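You operate a simulated robot arm through the tools that you are given. There is no shell and no other tool. Be economical: measure what you need, move in short steps, check, and stop when the job is done.

Carry out the task below with a simulated robot arm. There is one attempt and no reset: what you move stays moved.

JOB
Set both valves back to 1 and lock them.
Fine: free each valve's knob, turn its dial to 1 and lock the knob after.

Only the result counts: the job must be done as asked and must still hold three seconds after the hand-in. Knocking over, shifting, dropping, spilling or breaking anything else fails it.

ROBOT AND FRAMES
A 7-joint arm with a two-finger parallel gripper, fixed in place. Base frame: the origin is at the foot of the arm, x ahead of it, y to its left, z up. Units: mm, rad, N and s.
Its first joint turns from -2.897 to 2.897 rad. Payload 3.91 kg.
The tool frame sits at the grasp point between the pads (the TCP): z along the fingers, y along the line on which they close. The tips reach 30 mm beyond it. The gripper opens to 110 mm. The fingers are 20 mm wide and 10 mm thick; the gripper's body (48 by 112 mm) begins 55 mm behind the TCP.
Orientation is that of the tool frame in the base frame, as a unit quaternion [w, x, y, z]. With the fingers straight down and closing along the base's y, the tool's x points along the base's -x, its y along +y and its z along -z.

CONTROLS
- The arm moves only by the tool nudge_tool. Its argument "moves" is a list of rows, each a list of 3 entries, a list of its own where there are three numbers: the shift along the tool's x, y, z in mm, then the turn, a rotation vector about the tool's x, y, z in degrees, then the gripper command, from -1 (fully open) to 1 (shut), values between in proportion. In form: [[[dx, dy, dz], [wx, wy, wz], fingers], ...]. A call has 1 to 8 rows; each row shifts and turns the commanded pose from where the row before left it, along the tool's axes as they then stand. Each row takes 0.2 s and may step no farther than 50 mm and 0.15 rad from the row before; otherwise, or with a gripper value out of range, the whole call is refused. Where a pose cannot be reached the arm comes as near as it can. A force on the tool above 40 N (or 10 N above the force at the start of the call, whichever is more), or a blocked arm, ends the call early, and 0.2 s more pass. The fingers move at their own pace (about 153 mm/s each) and stop on an object; they squeeze with about 25 N. The grip force told is the motor's: it shows also when the fingers shut on nothing. Time passes only in rows, and 0.2 s behind the last, so rows that do not move let the fingers close. The reply holds the time, the measured pose of the TCP, the force on the tool along the base axes, the opening and the grip force, in the units named above and with some noise.
- Cameras (640 x 400 px; columns grow to the right, rows downward): "scene" is fixed at [218.2, 649.6, 1574]; the picture's right is [-0.93, -0.38, 0.00], its down [-0.26, 0.63, -0.73] and it looks along [0.28, -0.68, -0.68] (base axes); focal length 293 px, centre (320, 200). "wrist" rides on the gripper at [77, 7, -114] in the tool frame; the picture's right is [-0.09, 1.00, 0.00], its down [-0.80, -0.07, -0.59] and it looks along [-0.59, -0.05, 0.80] (tool axes); focal length 270 px, centre (320, 200). There is no depth. A picture from a camera that has moved, and an enlarged one, comes with that camera's place and axes in the base frame and with its lens.
- capture(camera): a new picture of that camera. No time passes.
- raise_lower(by): slides the trunk up (or, below 0, down) by that many mm; the arm rides with it, the base frame stays. It gives what a move gives, with no picture.
- close_up(camera, box): a new picture of the part [left, top, right, bottom] of that camera's present view, enlarged. No time passes.
- job_done(): hands the job in; it is judged then, once.

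Go step by step. Nothing tells you positions but the pictures and the camera data: compare them with the known pose of the tool, close in by small moves and look again before you grip or let go. The budget is 120 turns and 64 pictures, counting those below and the enlarged ones. Unless the task says otherwise, let go and move clear before handing in, and close with one line.

The tools are called after ">>>" by a JSON object that holds its "api" and its "payload". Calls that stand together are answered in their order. nudge_tool: Moves the arm, as the interface text tells. Its arguments: {"type":"object","properties":{"moves":{"type":"array","items":{"type":"array"}}},"required":["moves"]} The other tools are called the same way: raise_lower (by) slides the trunk up or down; capture (camera) takes a picture; close_up (camera, box) takes an enlarged picture of a part of a camera's view; job_done () hands the job in.

At the start:

```text
time_s: 0.0
eef_pos: [333.8, 242.7, 1345.7]
ee_rot: [0.0, -0.001, 1.0, 0.0]
wrist_force: [1.2, 0.0, 0.1]
gripper_width: 110.2
grip_force: 0.0
trunk travel left (down, up): [-575.0, 35.0]
```

scene: 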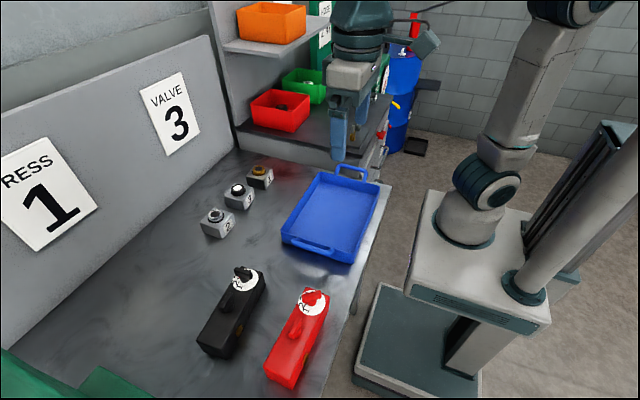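
wrist: 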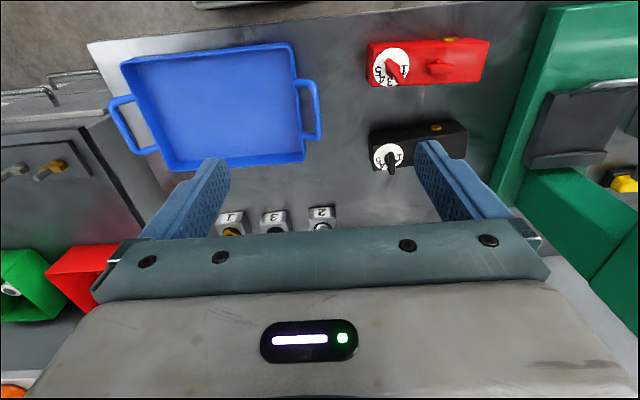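

I see two valve boxes (red and black), each with a dial knob and something else on the body. I'll look closer at both before moving.

>>> {"api": "close_up", "payload": {"camera": "scene", "box": [190, 250, 350, 390]}}

>>> {"api": "close_up", "payload": {"camera": "wrist", "box": [350, 20, 510, 190]}}

>>> {"api": "close_up", "payload": {"camera": "scene", "box": [190, 150, 290, 245]}}

```text
2.86 times, centred on (270, 320) of scene
camera zoom: at [218.2, 649.6, 1574.0], right [-0.93, -0.38, 0.0], down [-0.26, 0.63, -0.73], along [0.28, -0.68, -0.68], focal length 836 px, centre (463, -143)
```

zoom: 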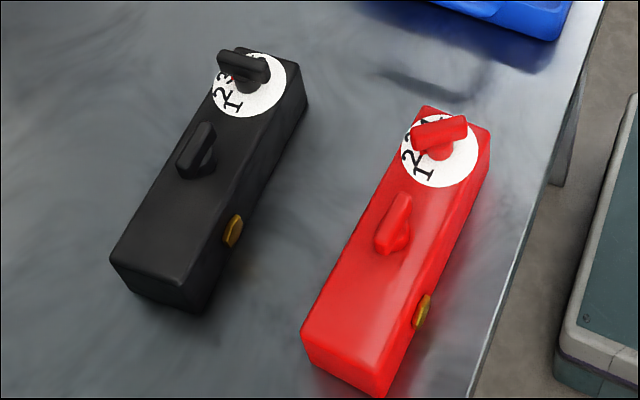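

```text
2.35 times, centred on (430, 105) of wrist
camera zoom: at [255.6, 249.3, 1462.3], right [0.09, 1.0, 0.0], down [0.8, -0.07, 0.59], along [0.59, -0.05, -0.8], focal length 636 px, centre (61, 424)
```

zoom: 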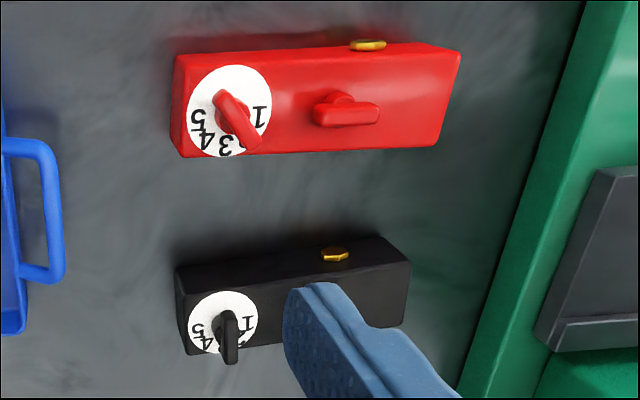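

```text
4.21 times, centred on (240, 198) of scene
camera zoom: at [218.2, 649.6, 1574.0], right [-0.93, -0.38, 0.0], down [-0.26, 0.63, -0.73], along [0.28, -0.68, -0.68], focal length 1233 px, centre (657, 210)
```

zoom: 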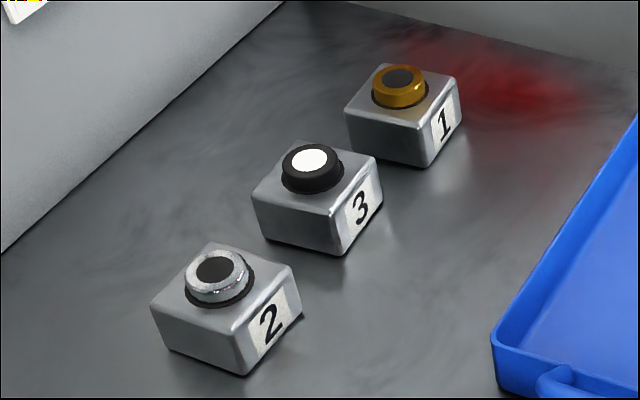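

Valve heads seem near x≈345, y≈360, but depth is uncertain. I'll move left and down a bit to triangulate.

>>> {"api": "nudge_tool", "payload": {"moves": [[[0, 40, 30], [0, 0, 0], -1], [[0, 40, 30], [0, 0, 0], -1], [[0, 40, 20], [0, 0, 0], -1], [[0, 0, 0], [0, 0, 0], -1]]}}

>>> {"api": "capture", "payload": {"camera": "wrist"}}

```text
time_s: 1.0
eef_pos: [329.5, 363.4, 1264.8]
ee_rot: [0.0, 0.0, 1.0, -0.001]
wrist_force: [1.1, 0.0, -0.2]
gripper_width: 110.0
grip_force: 0.0
trunk travel left (down, up): [-575.0, 35.0]
```

```text
58 pictures are left
camera wrist: at [252.5, 370.0, 1381.0], right [0.09, 1.0, 0.0], down [0.8, -0.07, 0.59], along [0.59, -0.05, -0.8], focal length 270 px, centre (320, 200)
```

wrist: 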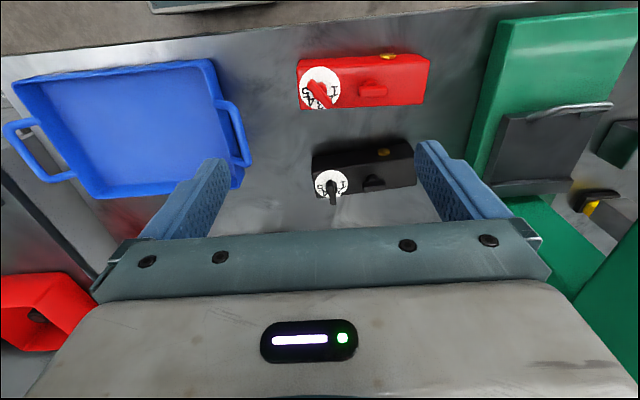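

Triangulating: dials are at about red (353, 362, 972) and black (524, 365, 970). Going lower for a good look at the mechanism.

>>> {"api": "nudge_tool", "payload": {"moves": [[[15, 10, 40], [0, 0, 0], -1], [[15, 10, 40], [0, 0, 0], -1], [[15, 10, 40], [0, 0, 0], -1], [[0, 0, 40], [0, 0, 0], -1], [[0, 0, 0], [0, 0, 0], -1]]}}

>>> {"api": "capture", "payload": {"camera": "wrist"}}

>>> {"api": "close_up", "payload": {"camera": "wrist", "box": [220, 40, 480, 200]}}

```text
time_s: 2.2
eef_pos: [285.0, 391.9, 1107.0]
ee_rot: [0.0, 0.0, 1.0, 0.0]
wrist_force: [-0.8, 0.7, -0.4]
gripper_width: 110.0
grip_force: 0.1
trunk travel left (down, up): [-575.0, 35.0]
```

```text
57 pictures are left
camera wrist: at [208.6, 399.0, 1223.8], right [0.09, 1.0, 0.0], down [0.8, -0.07, 0.59], along [0.59, -0.05, -0.8], focal length 270 px, centre (320, 200)
```

wrist: 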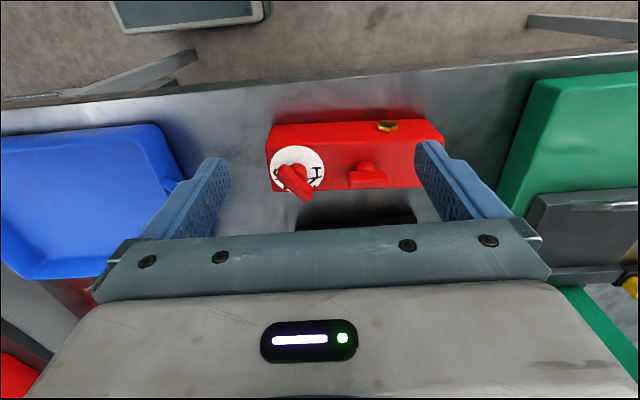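

```text
2.46 times, centred on (350, 120) of wrist
camera zoom: at [208.6, 399.0, 1223.8], right [0.09, 1.0, 0.0], down [0.8, -0.07, 0.59], along [0.59, -0.05, -0.8], focal length 665 px, centre (246, 397)
```

zoom: 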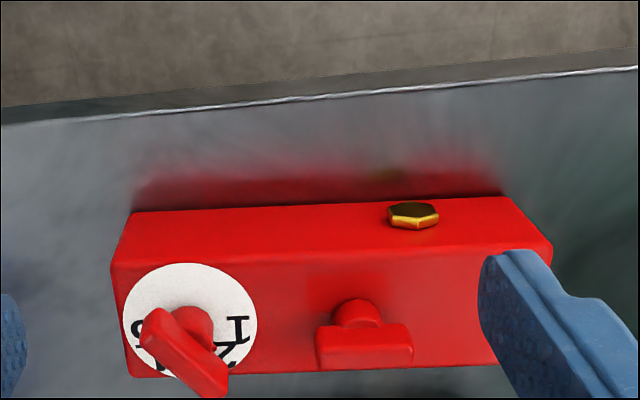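

The dial bars: red points at 2 and black at 3; "1" lies on the +y side. The middle T-handle at about (354, 435) is likely the lock; I'll look tighter at both.

>>> {"api": "close_up", "payload": {"camera": "scene", "box": [275, 280, 335, 345]}}

>>> {"api": "close_up", "payload": {"camera": "wrist", "box": [260, 120, 420, 220]}}

>>> {"api": "close_up", "payload": {"camera": "scene", "box": [205, 255, 275, 325]}}

```text
6.15 times, centred on (305, 312) of scene
camera zoom: at [218.2, 649.6, 1574.0], right [-0.93, -0.38, 0.0], down [-0.26, 0.63, -0.73], along [0.28, -0.68, -0.68], focal length 1802 px, centre (412, -492)
```

zoom: 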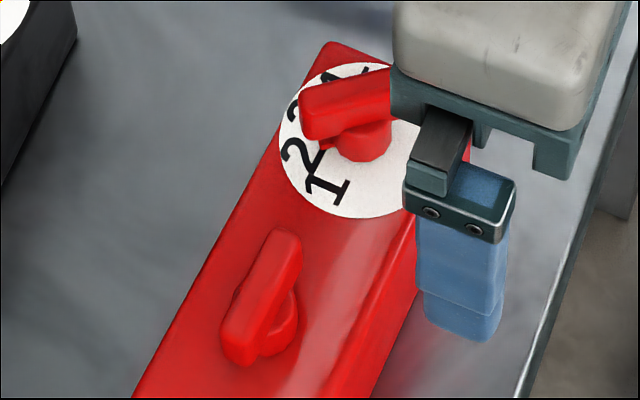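

```text
4.00 times, centred on (340, 170) of wrist
camera zoom: at [208.6, 399.0, 1223.8], right [0.09, 1.0, 0.0], down [0.8, -0.07, 0.59], along [0.59, -0.05, -0.8], focal length 1081 px, centre (240, 320)
```

zoom: 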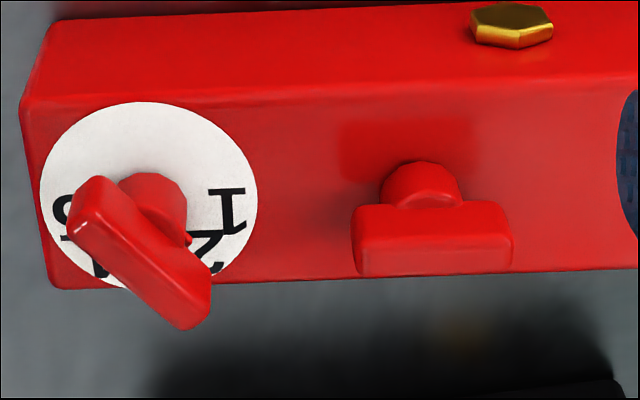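

```text
5.71 times, centred on (240, 290) of scene
camera zoom: at [218.2, 649.6, 1574.0], right [-0.93, -0.38, 0.0], down [-0.26, 0.63, -0.73], along [0.28, -0.68, -0.68], focal length 1673 px, centre (777, -314)
```

zoom: 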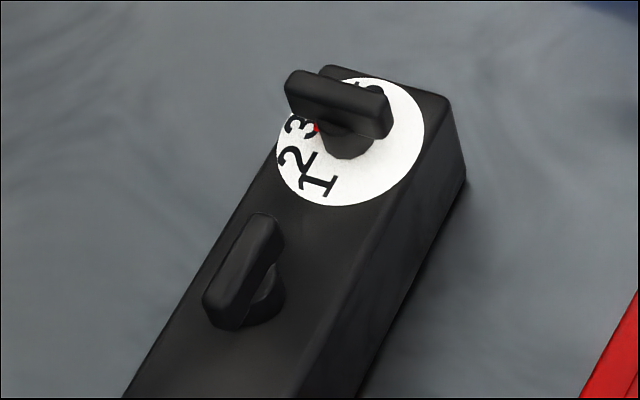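

The dial knob carries a small pointer, so red is at 2 and black at 3. I'll turn the gripper 90° to grip the red middle handle across its bar (bar runs along y).

>>> {"api": "nudge_tool", "payload": {"moves": [[[0, 0, 0], [0, 0, -8.2], -1], [[0, 0, 0], [0, 0, -8.2], -1], [[0, 0, 0], [0, 0, -8.2], -1], [[0, 0, 0], [0, 0, -8.2], -1], [[0, 0, 0], [0, 0, -8.2], -1], [[0, 0, 0], [0, 0, -8.2], -1], [[0, 0, 0], [0, 0, -8.2], -1], [[0, 0, 0], [0, 0, -8.2], -1]]}}

>>> {"api": "nudge_tool", "payload": {"moves": [[[0, 0, 0], [0, 0, -8.2], -1], [[0, 0, 0], [0, 0, -8.2], -1], [[0, 0, 0], [0, 0, -8], -1], [[0, -35, 0], [0, 0, 0], -1], [[-20, -34, 0], [0, 0, 0], -1], [[0, 0, 0], [0, 0, 0], -1]]}}

>>> {"api": "capture", "payload": {"camera": "wrist"}}

```text
time_s: 4.0
eef_pos: [286.2, 393.5, 1105.8]
ee_rot: [0.0, -0.543, 0.84, 0.0]
wrist_force: [0.8, 0.5, -0.2]
gripper_width: 109.8
grip_force: 0.1
trunk travel left (down, up): [-575.0, 35.0]
```

```text
time_s: 5.4
eef_pos: [357.3, 412.1, 1107.8]
ee_rot: [0.0, 0.708, -0.707, 0.0]
wrist_force: [0.0, 0.2, 1.4]
gripper_width: 109.9
grip_force: 0.1
trunk travel left (down, up): [-575.0, 35.0]
```

```text
52 pictures are left
camera wrist: at [350.9, 335.3, 1223.6], right [-1.0, 0.09, 0.0], down [0.07, 0.8, 0.59], along [0.05, 0.59, -0.8], focal length 270 px, centre (320, 200)
```

wrist: 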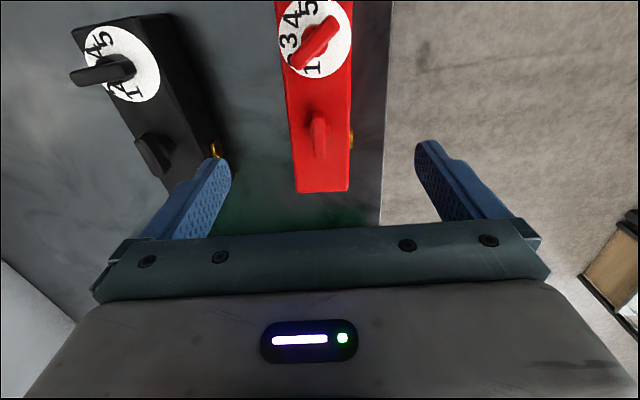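

The red middle handle now computes to about (358, 432). Descending to just above it and checking alignment.

>>> {"api": "nudge_tool", "payload": {"moves": [[[-10, 0, 35], [0, 0, 0], -1], [[-11, 0, 33], [0, 0, 0], -0.4], [[0, 0, 0], [0, 0, 0], -0.4], [[0, 0, 0], [0, 0, 0], -0.4]]}}

>>> {"api": "capture", "payload": {"camera": "wrist"}}

>>> {"api": "close_up", "payload": {"camera": "scene", "box": [250, 270, 350, 390]}}

```text
time_s: 6.4
eef_pos: [359.6, 437.8, 1036.8]
ee_rot: [0.0, 0.708, -0.706, 0.001]
wrist_force: [0.5, 0.5, 0.4]
gripper_width: 77.2
grip_force: 0.0
trunk travel left (down, up): [-575.0, 35.0]
```

```text
51 pictures are left
camera wrist: at [351.8, 359.1, 1153.5], right [-1.0, 0.09, 0.0], down [0.07, 0.8, 0.59], along [0.05, 0.59, -0.8], focal length 270 px, centre (320, 200)
```

wrist: 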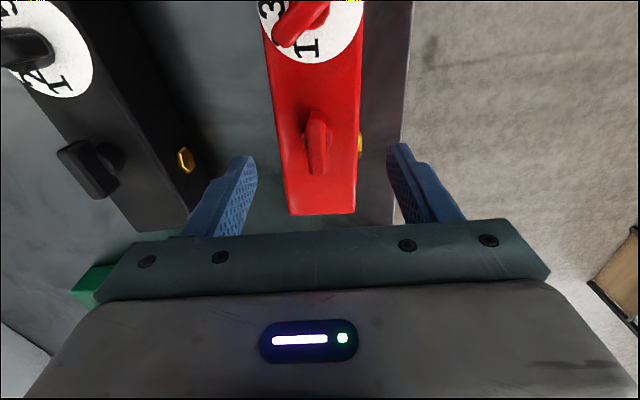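

```text
3.33 times, centred on (300, 330) of scene
camera zoom: at [218.2, 649.6, 1574.0], right [-0.93, -0.38, 0.0], down [-0.26, 0.63, -0.73], along [0.28, -0.68, -0.68], focal length 976 px, centre (387, -233)
```

zoom: 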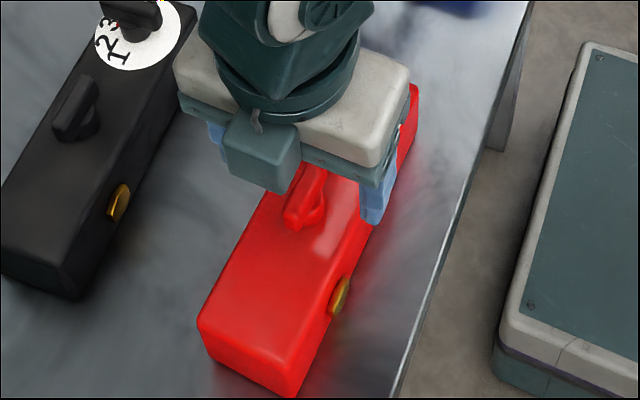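

Aligned in x; shifting y by −6 and lowering to straddle the bar, then closing gently.

>>> {"api": "nudge_tool", "payload": {"moves": [[[6, 0, 10], [0, 0, 0], -0.4], [[0, 0, 9], [0, 0, 0], -0.4], [[0, 0, 6], [0, 0, 0], -0.4], [[0, 0, 0], [0, 0, 0], -0.4]]}}

>>> {"api": "capture", "payload": {"camera": "wrist"}}

```text
time_s: 7.4
eef_pos: [357.2, 429.1, 1014.7]
ee_rot: [0.0, 0.708, -0.706, 0.0]
wrist_force: [0.0, 0.5, 0.2]
gripper_width: 77.0
grip_force: 0.0
trunk travel left (down, up): [-575.0, 35.0]
```

```text
49 pictures are left
camera wrist: at [350.2, 352.1, 1129.7], right [-1.0, 0.09, 0.0], down [0.07, 0.8, 0.59], along [0.05, 0.59, -0.8], focal length 270 px, centre (320, 200)
```

wrist: 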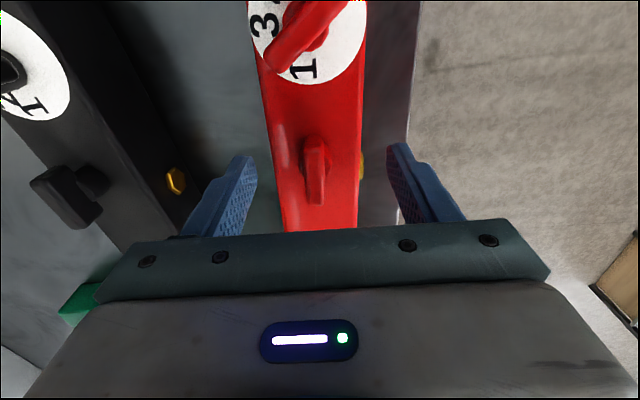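

The bar sits between the fingers at about (359.5, 429). Small x correction, down 5, and close.

>>> {"api": "nudge_tool", "payload": {"moves": [[[0, -2, 5], [0, 0, 0], -0.4], [[0, 0, 0], [0, 0, 0], 0.3], [[0, 0, 0], [0, 0, 0], 1], [[0, 0, 0], [0, 0, 0], 1]]}}

>>> {"api": "capture", "payload": {"camera": "wrist"}}

```text
time_s: 8.4
eef_pos: [360.9, 428.7, 1008.7]
ee_rot: [0.0, 0.707, -0.707, 0.0]
wrist_force: [1.8, -1.5, 0.6]
gripper_width: 11.6
grip_force: 25.3
trunk travel left (down, up): [-575.0, 35.0]
```

```text
48 pictures are left
camera wrist: at [352.8, 351.5, 1124.2], right [-1.0, 0.09, 0.0], down [0.07, 0.8, 0.59], along [0.05, 0.59, -0.8], focal length 270 px, centre (320, 200)
```

wrist: 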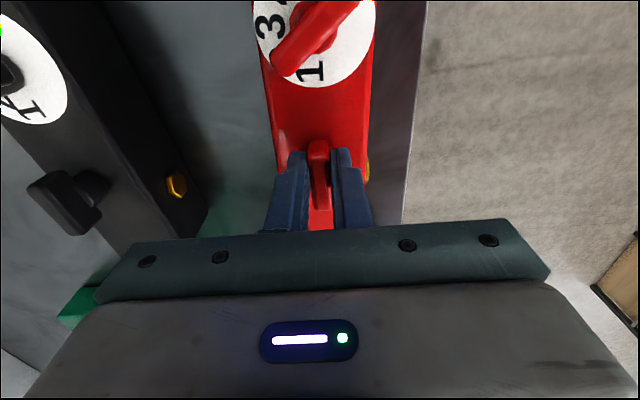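

Gripped (11.6 mm). Trying a small counter-clockwise turn (as if unscrewing) and checking the response.

>>> {"api": "nudge_tool", "payload": {"moves": [[[0, 0, 0], [0, 0, -6], 1], [[0, 0, 0], [0, 0, -6], 1], [[0, 0, 0], [0, 0, 0], 1]]}}

>>> {"api": "capture", "payload": {"camera": "wrist"}}

```text
time_s: 9.2
eef_pos: [358.8, 428.8, 1006.6]
ee_rot: [-0.001, 0.777, -0.629, 0.0]
wrist_force: [3.0, 3.7, 0.0]
gripper_width: 11.6
grip_force: 24.9
trunk travel left (down, up): [-575.0, 35.0]
```

```text
47 pictures are left
camera wrist: at [368.9, 351.7, 1124.2], right [-0.99, -0.12, 0.0], down [-0.1, 0.8, 0.59], along [-0.07, 0.59, -0.8], focal length 270 px, centre (320, 200)
```

wrist: 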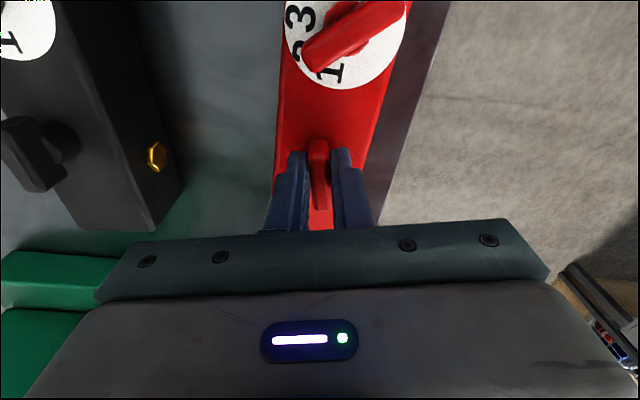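

The handle turned with the gripper while the box stayed put. Continuing counter-clockwise.

>>> {"api": "nudge_tool", "payload": {"moves": [[[0, 0, 0], [0, 0, -7], 1], [[0, 0, 0], [0, 0, -7], 1], [[0, 0, 0], [0, 0, -7], 1], [[0, 0, 0], [0, 0, -7], 1], [[0, 0, 0], [0, 0, -7], 1], [[0, 0, 0], [0, 0, 0], 1]]}}

>>> {"api": "capture", "payload": {"camera": "wrist"}}

```text
time_s: 10.6
eef_pos: [357.7, 428.4, 1007.5]
ee_rot: [0.0, 0.931, -0.365, 0.0]
wrist_force: [-0.1, 3.7, 2.2]
gripper_width: 11.8
grip_force: 25.7
trunk travel left (down, up): [-575.0, 35.0]
```

```text
46 pictures are left
camera wrist: at [410.0, 370.7, 1124.2], right [-0.74, -0.67, 0.0], down [-0.54, 0.6, 0.59], along [-0.4, 0.44, -0.8], focal length 270 px, centre (320, 200)
```

wrist: 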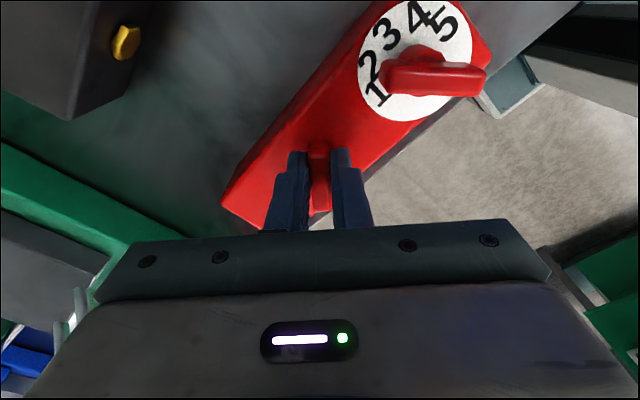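

Still turning freely (≈47°). Continuing toward 90°.

>>> {"api": "nudge_tool", "payload": {"moves": [[[0, 0, 0], [0, 0, -7], 1], [[0, 0, 0], [0, 0, -7], 1], [[0, 0, 0], [0, 0, -7], 1], [[0, 0, 0], [0, 0, -7], 1], [[0, 0, 0], [0, 0, -7], 1], [[0, 0, 0], [0, 0, -7], 1], [[0, 0, 0], [0, 0, 0], 1]]}}

>>> {"api": "capture", "payload": {"camera": "wrist"}}

```text
time_s: 12.2
eef_pos: [358.1, 428.3, 1007.7]
ee_rot: [0.0, 1.0, -0.007, 0.0]
wrist_force: [0.7, 3.8, 2.6]
gripper_width: 11.5
grip_force: 25.6
trunk travel left (down, up): [-575.0, 35.0]
```

```text
45 pictures are left
camera wrist: at [435.0, 420.6, 1124.2], right [-0.1, -0.99, 0.0], down [-0.8, 0.08, 0.59], along [-0.59, 0.06, -0.8], focal length 270 px, centre (320, 200)
```

wrist: 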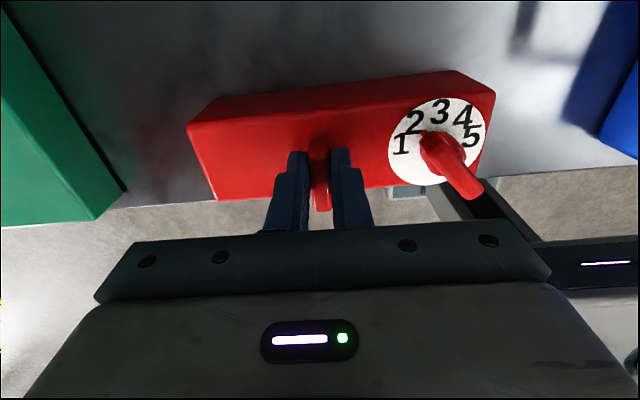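

The lock handle turned 90° and now lies across the body. Releasing, lifting, and moving over the red dial, then rotating back +135° to line up with its bar.

>>> {"api": "nudge_tool", "payload": {"moves": [[[0, 0, 0], [0, 0, 0], -0.4], [[0, 0, 0], [0, 0, 0], -0.4], [[0, 0, -30], [0, 0, 0], -0.4], [[0, 0, -30], [0, 0, 0], -0.4], [[-2, 33, 0], [0, 0, 0], -0.4], [[-3, 33, 0], [0, 0, 0], -0.4], [[0, 0, 0], [0, 0, 8], -0.4], [[0, 0, 0], [0, 0, 8], -0.4]]}}

>>> {"api": "nudge_tool", "payload": {"moves": [[[0, 0, 0], [0, 0, 8], -0.4], [[0, 0, 0], [0, 0, 8], -0.4], [[0, 0, 0], [0, 0, 8], -0.4], [[0, 0, 0], [0, 0, 8], -0.4], [[0, 0, 0], [0, 0, 8], -0.4], [[0, 0, 0], [0, 0, 8], -0.4], [[0, 0, 0], [0, 0, 8], -0.4], [[0, 0, 0], [0, 0, 8], -0.4]]}}

>>> {"api": "nudge_tool", "payload": {"moves": [[[0, 0, 0], [0, 0, 8], -0.4], [[0, 0, 0], [0, 0, 8], -0.4], [[0, 0, 0], [0, 0, 8], -0.4], [[0, 0, 0], [0, 0, 8], -0.4], [[0, 0, 0], [0, 0, 8], -0.4], [[0, 0, 0], [0, 0, 8], -0.4], [[0, 0, 0], [0, 0, 7], -0.4], [[0, 0, 0], [0, 0, 0], -0.4]]}}

>>> {"api": "capture", "payload": {"camera": "wrist"}}

>>> {"api": "close_up", "payload": {"camera": "scene", "box": [250, 270, 350, 390]}}

```text
time_s: 14.0
eef_pos: [353.1, 362.5, 1066.9]
ee_rot: [0.0, 0.989, -0.149, 0.0]
wrist_force: [-0.1, 0.0, 0.9]
gripper_width: 77.0
grip_force: 0.1
trunk travel left (down, up): [-575.0, 35.0]
```

```text
time_s: 15.8
eef_pos: [352.2, 361.0, 1068.7]
ee_rot: [0.0, 0.76, -0.65, 0.0]
wrist_force: [-0.5, 0.0, 0.1]
gripper_width: 77.3
grip_force: 0.0
trunk travel left (down, up): [-575.0, 35.0]
```

```text
time_s: 17.6
eef_pos: [353.4, 361.1, 1068.4]
ee_rot: [0.0, -0.375, 0.927, 0.0]
wrist_force: [0.3, 0.0, -0.5]
gripper_width: 77.0
grip_force: 0.1
trunk travel left (down, up): [-575.0, 35.0]
```

```text
44 pictures are left
camera wrist: at [292.3, 312.8, 1184.6], right [-0.63, 0.78, 0.0], down [0.63, 0.51, 0.59], along [0.46, 0.37, -0.8], focal length 270 px, centre (320, 200)
```

wrist: 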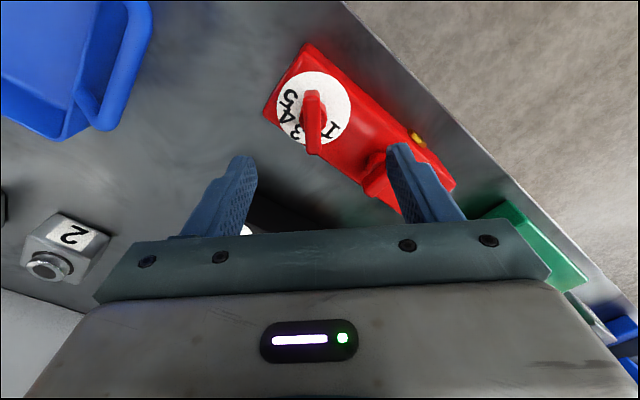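

```text
3.33 times, centred on (300, 330) of scene
camera zoom: at [218.2, 649.6, 1574.0], right [-0.93, -0.38, 0.0], down [-0.26, 0.63, -0.73], along [0.28, -0.68, -0.68], focal length 976 px, centre (387, -233)
```

zoom: 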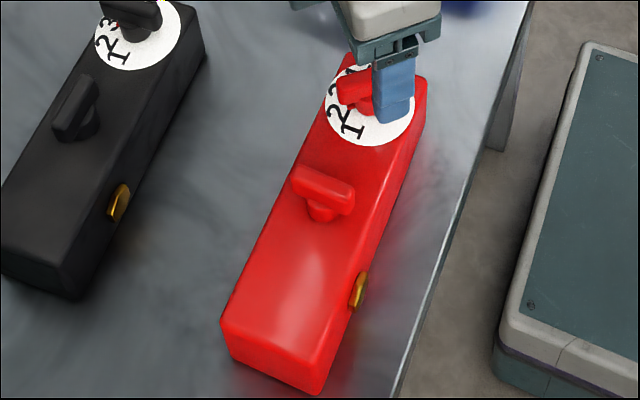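

The crosswise lock handle confirms it turned, though the red box slid about 10 mm toward −y because I gripped off the knob's axis; I must center grips better. Dial axis is now ≈(351, 352); moving over it and checking before gripping.

>>> {"api": "nudge_tool", "payload": {"moves": [[[8, -4.7, 0], [0, 0, 0], -0.4], [[0, 0, 30], [0, 0, 0], -0.4], [[0, 0, 8], [0, 0, 0], -0.4], [[0, 0, 0], [0, 0, 0], -0.4]]}}

>>> {"api": "capture", "payload": {"camera": "wrist"}}

>>> {"api": "close_up", "payload": {"camera": "wrist", "box": [220, 80, 420, 205]}}

>>> {"api": "close_up", "payload": {"camera": "scene", "box": [280, 260, 350, 320]}}

```text
time_s: 18.6
eef_pos: [348.0, 352.7, 1031.2]
ee_rot: [0.001, -0.375, 0.927, 0.0]
wrist_force: [-0.2, 0.0, 0.0]
gripper_width: 77.4
grip_force: 0.0
trunk travel left (down, up): [-575.0, 35.0]
```

```text
42 pictures are left
camera wrist: at [288.4, 304.3, 1147.3], right [-0.63, 0.78, 0.0], down [0.62, 0.51, 0.59], along [0.46, 0.37, -0.8], focal length 270 px, centre (320, 200)
```

wrist: 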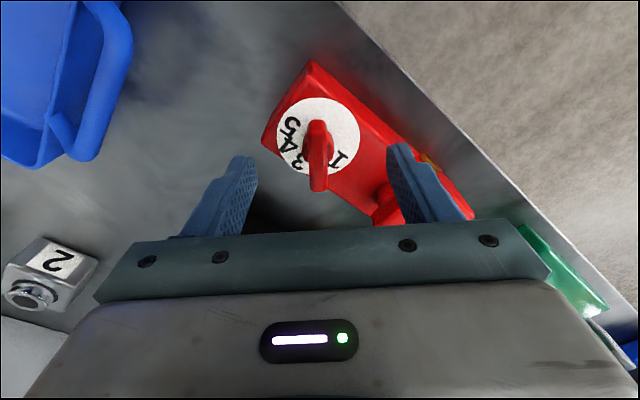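

```text
3.20 times, centred on (320, 142) of wrist
camera zoom: at [288.4, 304.3, 1147.3], right [-0.63, 0.78, 0.0], down [0.62, 0.51, 0.59], along [0.46, 0.37, -0.8], focal length 865 px, centre (320, 384)
```

zoom: 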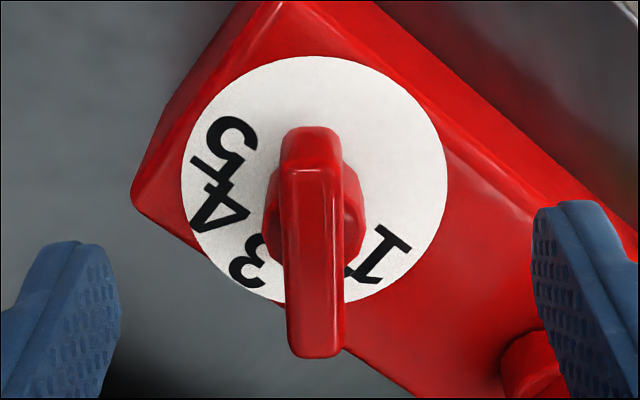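

```text
6.67 times, centred on (315, 290) of scene
camera zoom: at [218.2, 649.6, 1574.0], right [-0.93, -0.38, 0.0], down [-0.26, 0.63, -0.73], along [0.28, -0.68, -0.68], focal length 1952 px, centre (353, -400)
```

zoom: 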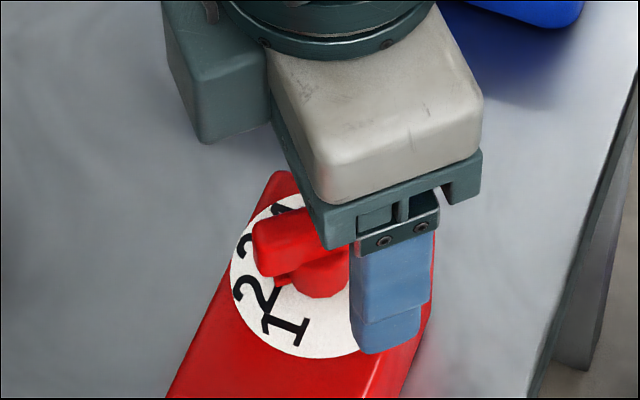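

Nearly centered: dial axis is 2 mm toward tool +x. Correcting, descending and gripping the dial bar.

>>> {"api": "nudge_tool", "payload": {"moves": [[[2, -0.5, 10], [0, 0, 0], -0.4], [[0, 0, 11], [0, 0, 0], -0.4], [[0, 0, 0], [0, 0, 0], 0.4], [[0, 0, 0], [0, 0, 0], 1], [[0, 0, 0], [0, 0, 0], 1]]}}

>>> {"api": "capture", "payload": {"camera": "wrist"}}

```text
time_s: 19.8
eef_pos: [348.8, 350.9, 1009.1]
ee_rot: [-0.001, -0.374, 0.927, 0.0]
wrist_force: [-0.7, -1.0, 0.1]
gripper_width: 11.6
grip_force: 25.4
trunk travel left (down, up): [-575.0, 35.0]
```

```text
39 pictures are left
camera wrist: at [288.6, 301.6, 1125.0], right [-0.63, 0.78, 0.0], down [0.62, 0.51, 0.59], along [0.46, 0.37, -0.8], focal length 270 px, centre (320, 200)
```

wrist: 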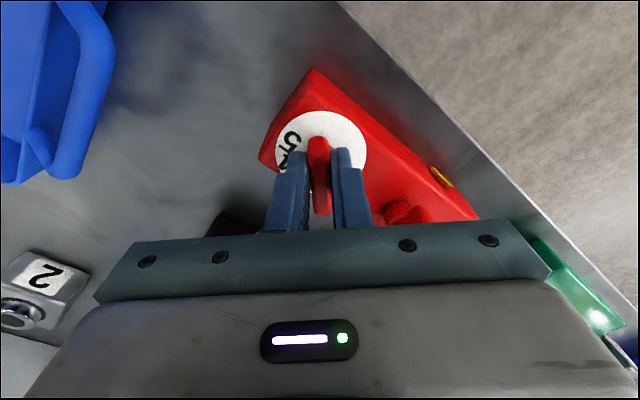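

Gripped. Turning counter-clockwise in two stages toward 1, checking that the box stays put.

>>> {"api": "nudge_tool", "payload": {"moves": [[[0, 0, 0], [0, 0, -6], 1], [[0, 0, 0], [0, 0, -6], 1], [[0, 0, 0], [0, 0, -6], 1], [[0, 0, 0], [0, 0, -6], 1], [[0, 0, 0], [0, 0, 0], 1]]}}

>>> {"api": "capture", "payload": {"camera": "wrist"}}

```text
time_s: 21.0
eef_pos: [348.3, 351.4, 1009.2]
ee_rot: [0.0, -0.561, 0.828, 0.0]
wrist_force: [0.2, 0.4, -0.4]
gripper_width: 11.8
grip_force: 25.2
trunk travel left (down, up): [-575.0, 35.0]
```

```text
38 pictures are left
camera wrist: at [313.4, 282.3, 1125.2], right [-0.89, 0.45, 0.0], down [0.36, 0.72, 0.59], along [0.27, 0.53, -0.8], focal length 270 px, centre (320, 200)
```

wrist: 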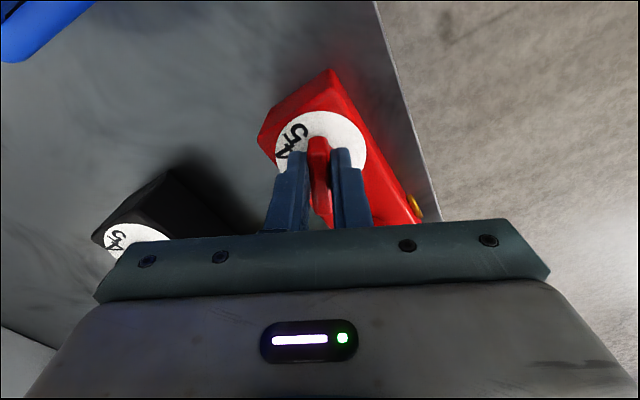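

Checking the box from the scene camera to see whether it's rotating along.

>>> {"api": "close_up", "payload": {"camera": "scene", "box": [250, 270, 350, 390]}}

```text
3.33 times, centred on (300, 330) of scene
camera zoom: at [218.2, 649.6, 1574.0], right [-0.93, -0.38, 0.0], down [-0.26, 0.63, -0.73], along [0.28, -0.68, -0.68], focal length 976 px, centre (387, -233)
```

zoom: 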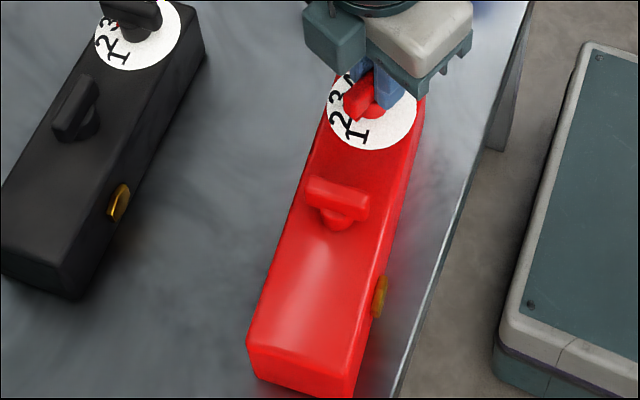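

The box is being dragged a few degrees along. I'll press down lightly through the grip to increase the box's hold on the table while turning the rest.

>>> {"api": "nudge_tool", "payload": {"moves": [[[0, 0, 3], [0, 0, 0], 1], [[0, 0, 1], [0, 0, -4], 1], [[0, 0, 0], [0, 0, -4], 1], [[0, 0, 0], [0, 0, -4], 1], [[0, 0, 0], [0, 0, -4], 1]]}}

>>> {"api": "close_up", "payload": {"camera": "scene", "box": [250, 270, 350, 390]}}

```text
time_s: 22.2
eef_pos: [348.4, 350.7, 1006.4]
ee_rot: [0.001, -0.67, 0.743, 0.0]
wrist_force: [9.9, 1.7, 19.2]
gripper_width: 11.7
grip_force: 25.1
trunk travel left (down, up): [-575.0, 35.0]
```

```text
3.33 times, centred on (300, 330) of scene
camera zoom: at [218.2, 649.6, 1574.0], right [-0.93, -0.38, 0.0], down [-0.26, 0.63, -0.73], along [0.28, -0.68, -0.68], focal length 976 px, centre (387, -233)
```

zoom: 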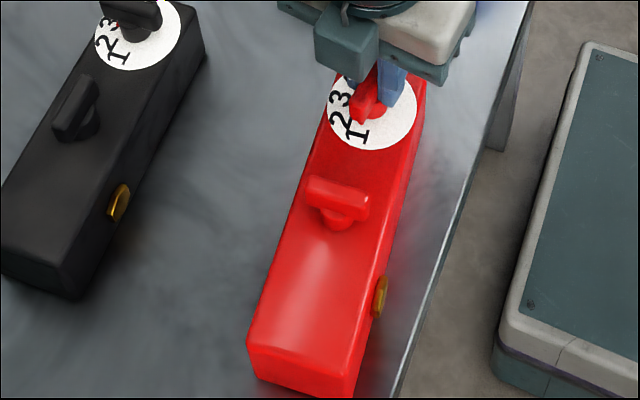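

Pressing kept the box still. Zooming in to compare the bar/pointer with the "1" mark.

>>> {"api": "close_up", "payload": {"camera": "scene", "box": [295, 280, 335, 320]}}

>>> {"api": "close_up", "payload": {"camera": "wrist", "box": [240, 100, 400, 240]}}

```text
10.00 times, centred on (315, 300) of scene
camera zoom: at [218.2, 649.6, 1574.0], right [-0.93, -0.38, 0.0], down [-0.26, 0.63, -0.73], along [0.28, -0.68, -0.68], focal length 2928 px, centre (370, -800)
```

zoom: 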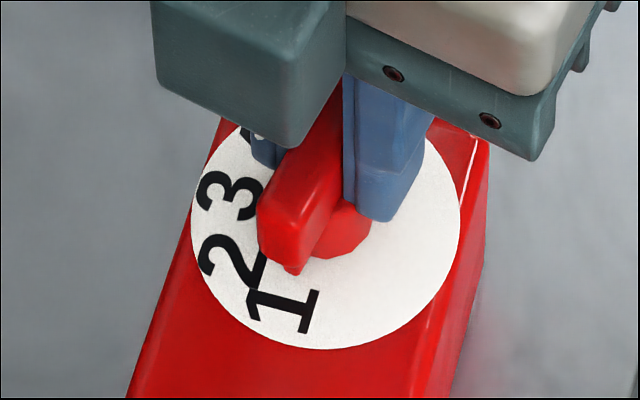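

```text
2.86 times, centred on (320, 170) of wrist
camera zoom: at [334.7, 274.4, 1122.0], right [-0.98, 0.19, 0.0], down [0.15, 0.79, 0.6], along [0.11, 0.58, -0.8], focal length 772 px, centre (320, 286)
```

zoom: 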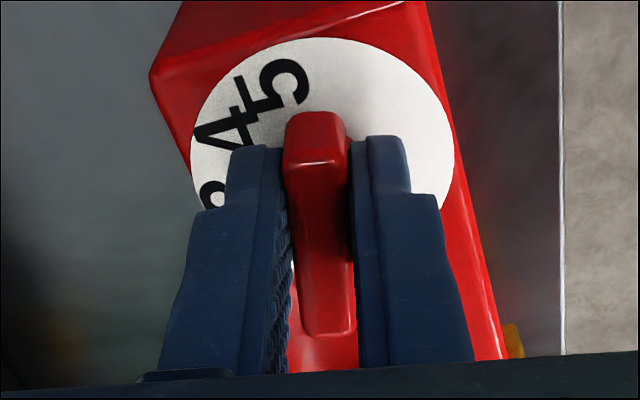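

Pointer is about 11° short of the "1" direction. Turning the remaining amount, still pressing.

>>> {"api": "nudge_tool", "payload": {"moves": [[[0, 0, 0], [0, 0, -4], 1], [[0, 0, 0], [0, 0, -4], 1], [[0, 0, 0], [0, 0, -3], 1], [[0, 0, 0], [0, 0, 0], 1]]}}

>>> {"api": "close_up", "payload": {"camera": "scene", "box": [295, 280, 335, 320]}}

```text
time_s: 23.2
eef_pos: [348.3, 350.7, 1004.5]
ee_rot: [0.001, 0.737, -0.676, 0.0]
wrist_force: [-2.8, -0.7, 3.5]
gripper_width: 12.0
grip_force: 25.2
trunk travel left (down, up): [-575.0, 35.0]
```

```text
10.00 times, centred on (315, 300) of scene
camera zoom: at [218.2, 649.6, 1574.0], right [-0.93, -0.38, 0.0], down [-0.26, 0.63, -0.73], along [0.28, -0.68, -0.68], focal length 2928 px, centre (370, -800)
```

zoom: 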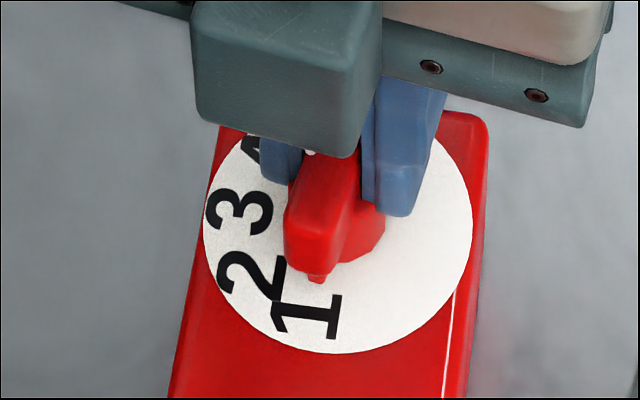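

Pointer within ~3° of "1", but the box turned a bit more. Checking the overall view.

>>> {"api": "capture", "payload": {"camera": "scene"}}

```text
32 pictures are left
```

scene: 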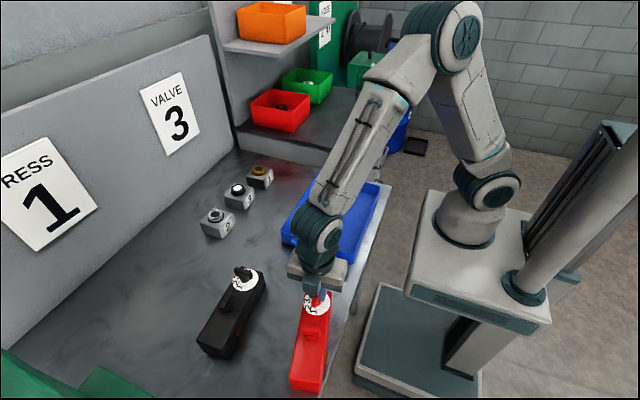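

The red dial is at 1 (seemingly at its stop). Releasing, lifting, and rotating to fit the crosswise lock handle.

>>> {"api": "nudge_tool", "payload": {"moves": [[[0, 0, -3], [0, 0, 0], 0.6], [[0, 0, 0], [0, 0, 0], -0.3], [[0, 0, -35], [0, 0, 0], -0.3], [[0, 0, -35], [0, 0, 0], -0.3], [[0, 0, 0], [0, 0, 8.5], -0.3], [[0, 0, 0], [0, 0, 8.5], -0.3], [[0, 0, 0], [0, 0, 8.5], -0.3], [[0, 0, 0], [0, 0, 8.5], -0.3]]}}

>>> {"api": "nudge_tool", "payload": {"moves": [[[0, 0, 0], [0, 0, 8.5], -0.3], [[0, 0, 0], [0, 0, 8.5], -0.3], [[0, 0, 0], [0, 0, 8.5], -0.3], [[0, 0, 0], [0, 0, 8.5], -0.3], [[0, 0, 0], [0, 0, 8.5], -0.3], [[0, 0, 0], [0, 0, 8.5], -0.3], [[5, 40, 0], [0, 0, 0], -0.3], [[0, 0, 0], [0, 0, 0], -0.3]]}}

>>> {"api": "capture", "payload": {"camera": "wrist"}}

>>> {"api": "close_up", "payload": {"camera": "scene", "box": [260, 270, 360, 400]}}

```text
time_s: 25.0
eef_pos: [346.5, 352.1, 1078.3]
ee_rot: [0.0, -0.507, 0.862, 0.0]
wrist_force: [-0.5, 0.3, 0.3]
gripper_width: 71.4
grip_force: 0.0
trunk travel left (down, up): [-575.0, 35.0]
```

```text
time_s: 26.8
eef_pos: [334.9, 389.9, 1077.7]
ee_rot: [0.0, -0.087, 0.996, 0.0]
wrist_force: [-0.2, -0.1, -0.2]
gripper_width: 71.2
grip_force: 0.0
trunk travel left (down, up): [-575.0, 35.0]
```

```text
31 pictures are left
camera wrist: at [258.1, 382.6, 1194.5], right [-0.09, 1.0, 0.0], down [0.8, 0.07, 0.59], along [0.59, 0.05, -0.8], focal length 270 px, centre (320, 200)
```

wrist: 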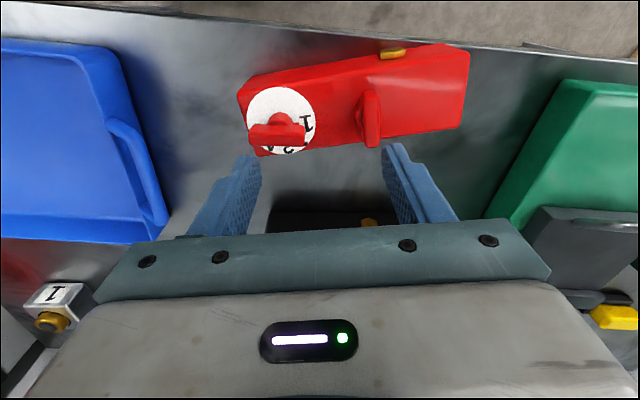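

```text
3.08 times, centred on (310, 335) of scene
camera zoom: at [218.2, 649.6, 1574.0], right [-0.93, -0.38, 0.0], down [-0.26, 0.63, -0.73], along [0.28, -0.68, -0.68], focal length 901 px, centre (351, -215)
```

zoom: 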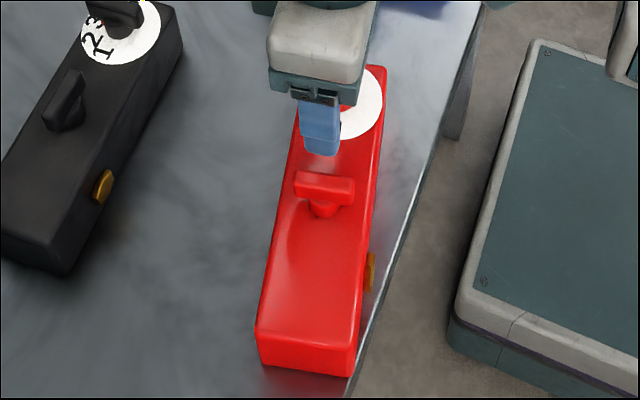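

Lock handle is at about (326, 427). Moving over it and checking closer.

>>> {"api": "nudge_tool", "payload": {"moves": [[[3, 38, 15], [0, 0, 0], -0.3], [[0, 0, 25], [0, 0, 0], -0.3], [[0, 0, 0], [0, 0, 0], -0.3]]}}

>>> {"api": "close_up", "payload": {"camera": "wrist", "box": [220, 80, 420, 205]}}

```text
time_s: 27.6
eef_pos: [327.3, 426.6, 1038.2]
ee_rot: [0.0, -0.086, 0.996, 0.0]
wrist_force: [0.2, 0.3, 0.0]
gripper_width: 71.5
grip_force: 0.0
trunk travel left (down, up): [-575.0, 35.0]
```

```text
3.20 times, centred on (320, 142) of wrist
camera zoom: at [249.7, 420.0, 1155.3], right [-0.09, 1.0, 0.0], down [0.8, 0.07, 0.59], along [0.59, 0.05, -0.8], focal length 865 px, centre (320, 384)
```

zoom: 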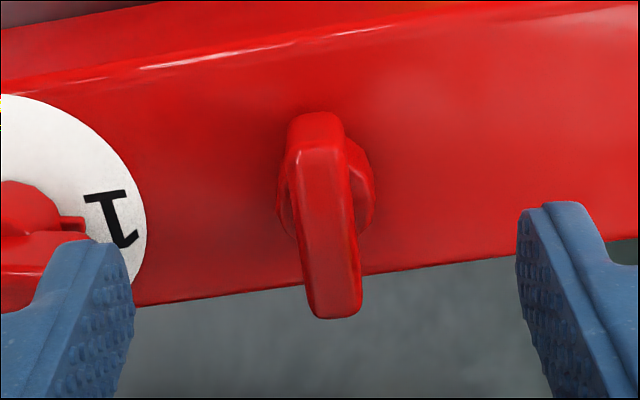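

Handle is offset (+2, +2) in the tool frame and ~6° rotated. Correcting, descending and gripping.

>>> {"api": "nudge_tool", "payload": {"moves": [[[2, 2, 0], [0, 0, -6], -0.3], [[0, 0, 14], [0, 0, 0], -0.3], [[0, 0, 14], [0, 0, 0], -0.3], [[0, 0, 0], [0, 0, 0], 0.4], [[0, 0, 0], [0, 0, 0], 1], [[0, 0, 0], [0, 0, 0], 1]]}}

>>> {"api": "nudge_tool", "payload": {"moves": [[[0, 0, 0], [0, 0, 7], 1], [[0, 0, 0], [0, 0, 7], 1], [[0, 0, 0], [0, 0, 7], 1], [[0, 0, 0], [0, 0, 7], 1], [[0, 0, 0], [0, 0, 0], 1]]}}

>>> {"api": "close_up", "payload": {"camera": "scene", "box": [260, 270, 360, 400]}}

```text
time_s: 29.0
eef_pos: [324.0, 427.4, 1009.0]
ee_rot: [0.0, -0.139, 0.99, 0.001]
wrist_force: [0.2, -2.0, 0.4]
gripper_width: 11.6
grip_force: 24.9
trunk travel left (down, up): [-575.0, 35.0]
```

```text
time_s: 30.2
eef_pos: [324.5, 429.4, 1009.1]
ee_rot: [0.0, 0.104, 0.995, -0.001]
wrist_force: [0.1, 0.9, -0.2]
gripper_width: 11.7
grip_force: 25.1
trunk travel left (down, up): [-575.0, 35.0]
```

```text
3.08 times, centred on (310, 335) of scene
camera zoom: at [218.2, 649.6, 1574.0], right [-0.93, -0.38, 0.0], down [-0.26, 0.63, -0.73], along [0.28, -0.68, -0.68], focal length 901 px, centre (351, -215)
```

zoom: 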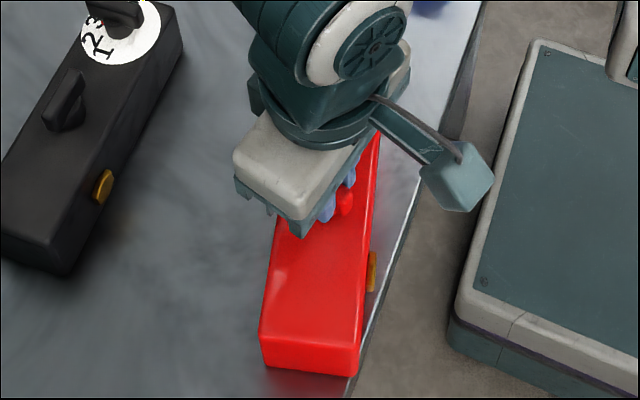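

Handle turns back clockwise while the box stays. Continuing to bring the bar in line with the body.

>>> {"api": "nudge_tool", "payload": {"moves": [[[0, 0, 0], [0, 0, 7.5], 1], [[0, 0, 0], [0, 0, 7.5], 1], [[0, 0, 0], [0, 0, 7.5], 1], [[0, 0, 0], [0, 0, 7.5], 1], [[0, 0, 0], [0, 0, 7.5], 1], [[0, 0, 0], [0, 0, 7.5], 1], [[0, 0, 0], [0, 0, 7.5], 1], [[0, 0, 0], [0, 0, 7.5], 1]]}}

>>> {"api": "close_up", "payload": {"camera": "scene", "box": [260, 270, 360, 400]}}

>>> {"api": "capture", "payload": {"camera": "wrist"}}

```text
time_s: 32.0
eef_pos: [325.8, 429.2, 1008.8]
ee_rot: [0.001, 0.589, 0.808, -0.001]
wrist_force: [-0.7, -0.4, -0.1]
gripper_width: 11.7
grip_force: 25.0
trunk travel left (down, up): [-575.0, 35.0]
```

```text
3.08 times, centred on (310, 335) of scene
camera zoom: at [218.2, 649.6, 1574.0], right [-0.93, -0.38, 0.0], down [-0.26, 0.63, -0.73], along [0.28, -0.68, -0.68], focal length 901 px, centre (351, -215)
```

zoom: 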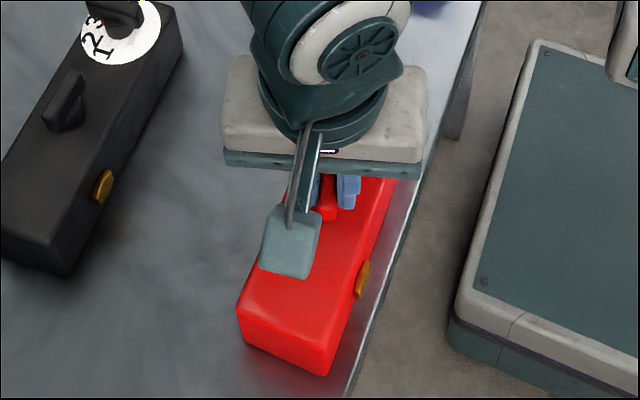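

```text
26 pictures are left
camera wrist: at [308.2, 504.4, 1125.8], right [0.97, 0.22, 0.0], down [0.18, -0.78, 0.6], along [0.13, -0.58, -0.8], focal length 270 px, centre (320, 200)
```

wrist: 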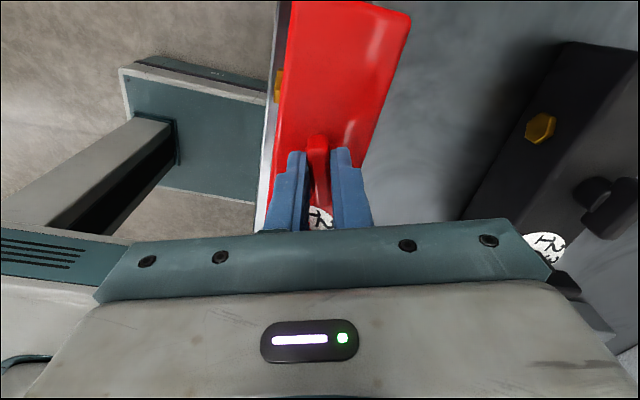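

Box has come back toward its original yaw, so the handle still lacks ~10–15° relative to it. Turning further, lightly pressed.

>>> {"api": "nudge_tool", "payload": {"moves": [[[0, 0, 2], [0, 0, 0], 1], [[0, 0, 1], [0, 0, 4], 1], [[0, 0, 0], [0, 0, 4], 1], [[0, 0, 0], [0, 0, 4], 1], [[0, 0, 0], [0, 0, 0], 1]]}}

>>> {"api": "close_up", "payload": {"camera": "scene", "box": [260, 270, 360, 400]}}

```text
time_s: 33.2
eef_pos: [327.0, 427.8, 1007.7]
ee_rot: [0.0, 0.67, 0.742, 0.002]
wrist_force: [8.2, 7.1, 18.8]
gripper_width: 11.7
grip_force: 25.6
trunk travel left (down, up): [-575.0, 35.0]
```

```text
3.08 times, centred on (310, 335) of scene
camera zoom: at [218.2, 649.6, 1574.0], right [-0.93, -0.38, 0.0], down [-0.26, 0.63, -0.73], along [0.28, -0.68, -0.68], focal length 901 px, centre (351, -215)
```

zoom: 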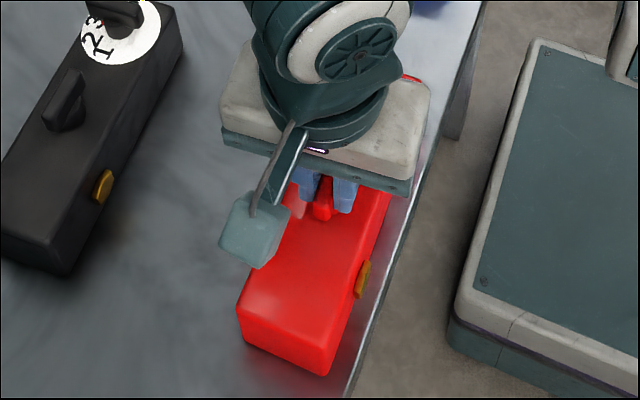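

Box held and the handle turned 12° more. Releasing and lifting to inspect.

>>> {"api": "nudge_tool", "payload": {"moves": [[[0, 0, -3], [0, 0, 0], 0.6], [[0, 0, 0], [0, 0, 0], -0.3], [[0, 0, -35], [0, 0, 0], -0.3], [[0, 0, -35], [0, 0, 0], -0.3], [[40, 0, 0], [0, 0, 0], -0.3], [[0, 0, 0], [0, 0, 0], -0.3]]}}

>>> {"api": "close_up", "payload": {"camera": "scene", "box": [260, 270, 360, 400]}}

>>> {"api": "capture", "payload": {"camera": "wrist"}}

```text
time_s: 34.6
eef_pos: [321.3, 466.9, 1079.7]
ee_rot: [0.001, 0.669, 0.744, 0.0]
wrist_force: [-0.4, 0.8, -0.2]
gripper_width: 71.4
grip_force: 0.0
trunk travel left (down, up): [-575.0, 35.0]
```

```text
3.08 times, centred on (310, 335) of scene
camera zoom: at [218.2, 649.6, 1574.0], right [-0.93, -0.38, 0.0], down [-0.26, 0.63, -0.73], along [0.28, -0.68, -0.68], focal length 901 px, centre (351, -215)
```

zoom: 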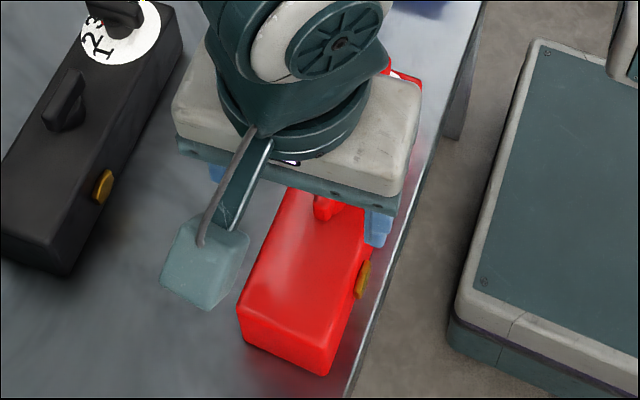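

```text
23 pictures are left
camera wrist: at [320.2, 544.8, 1195.9], right [1.0, 0.02, 0.0], down [0.01, -0.8, 0.59], along [0.01, -0.59, -0.8], focal length 270 px, centre (320, 200)
```

wrist: 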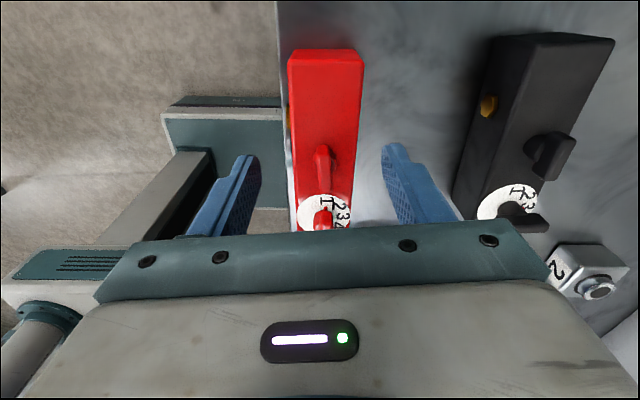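

The red valve looks right; zooming once to verify lock alignment and pointer.

>>> {"api": "close_up", "payload": {"camera": "wrist", "box": [260, 130, 390, 240]}}

```text
3.64 times, centred on (325, 185) of wrist
camera zoom: at [320.2, 544.8, 1195.9], right [1.0, 0.02, 0.0], down [0.01, -0.8, 0.59], along [0.01, -0.59, -0.8], focal length 983 px, centre (302, 254)
```

zoom: 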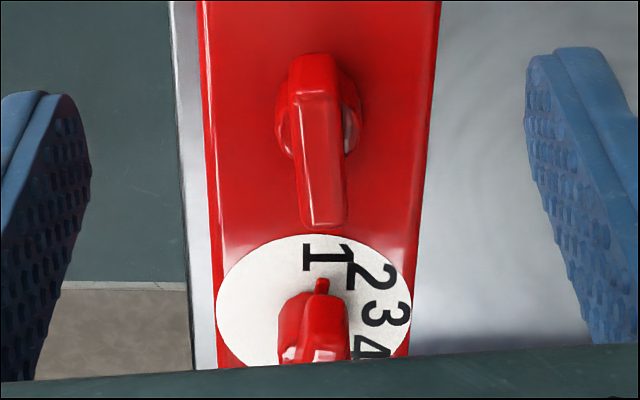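

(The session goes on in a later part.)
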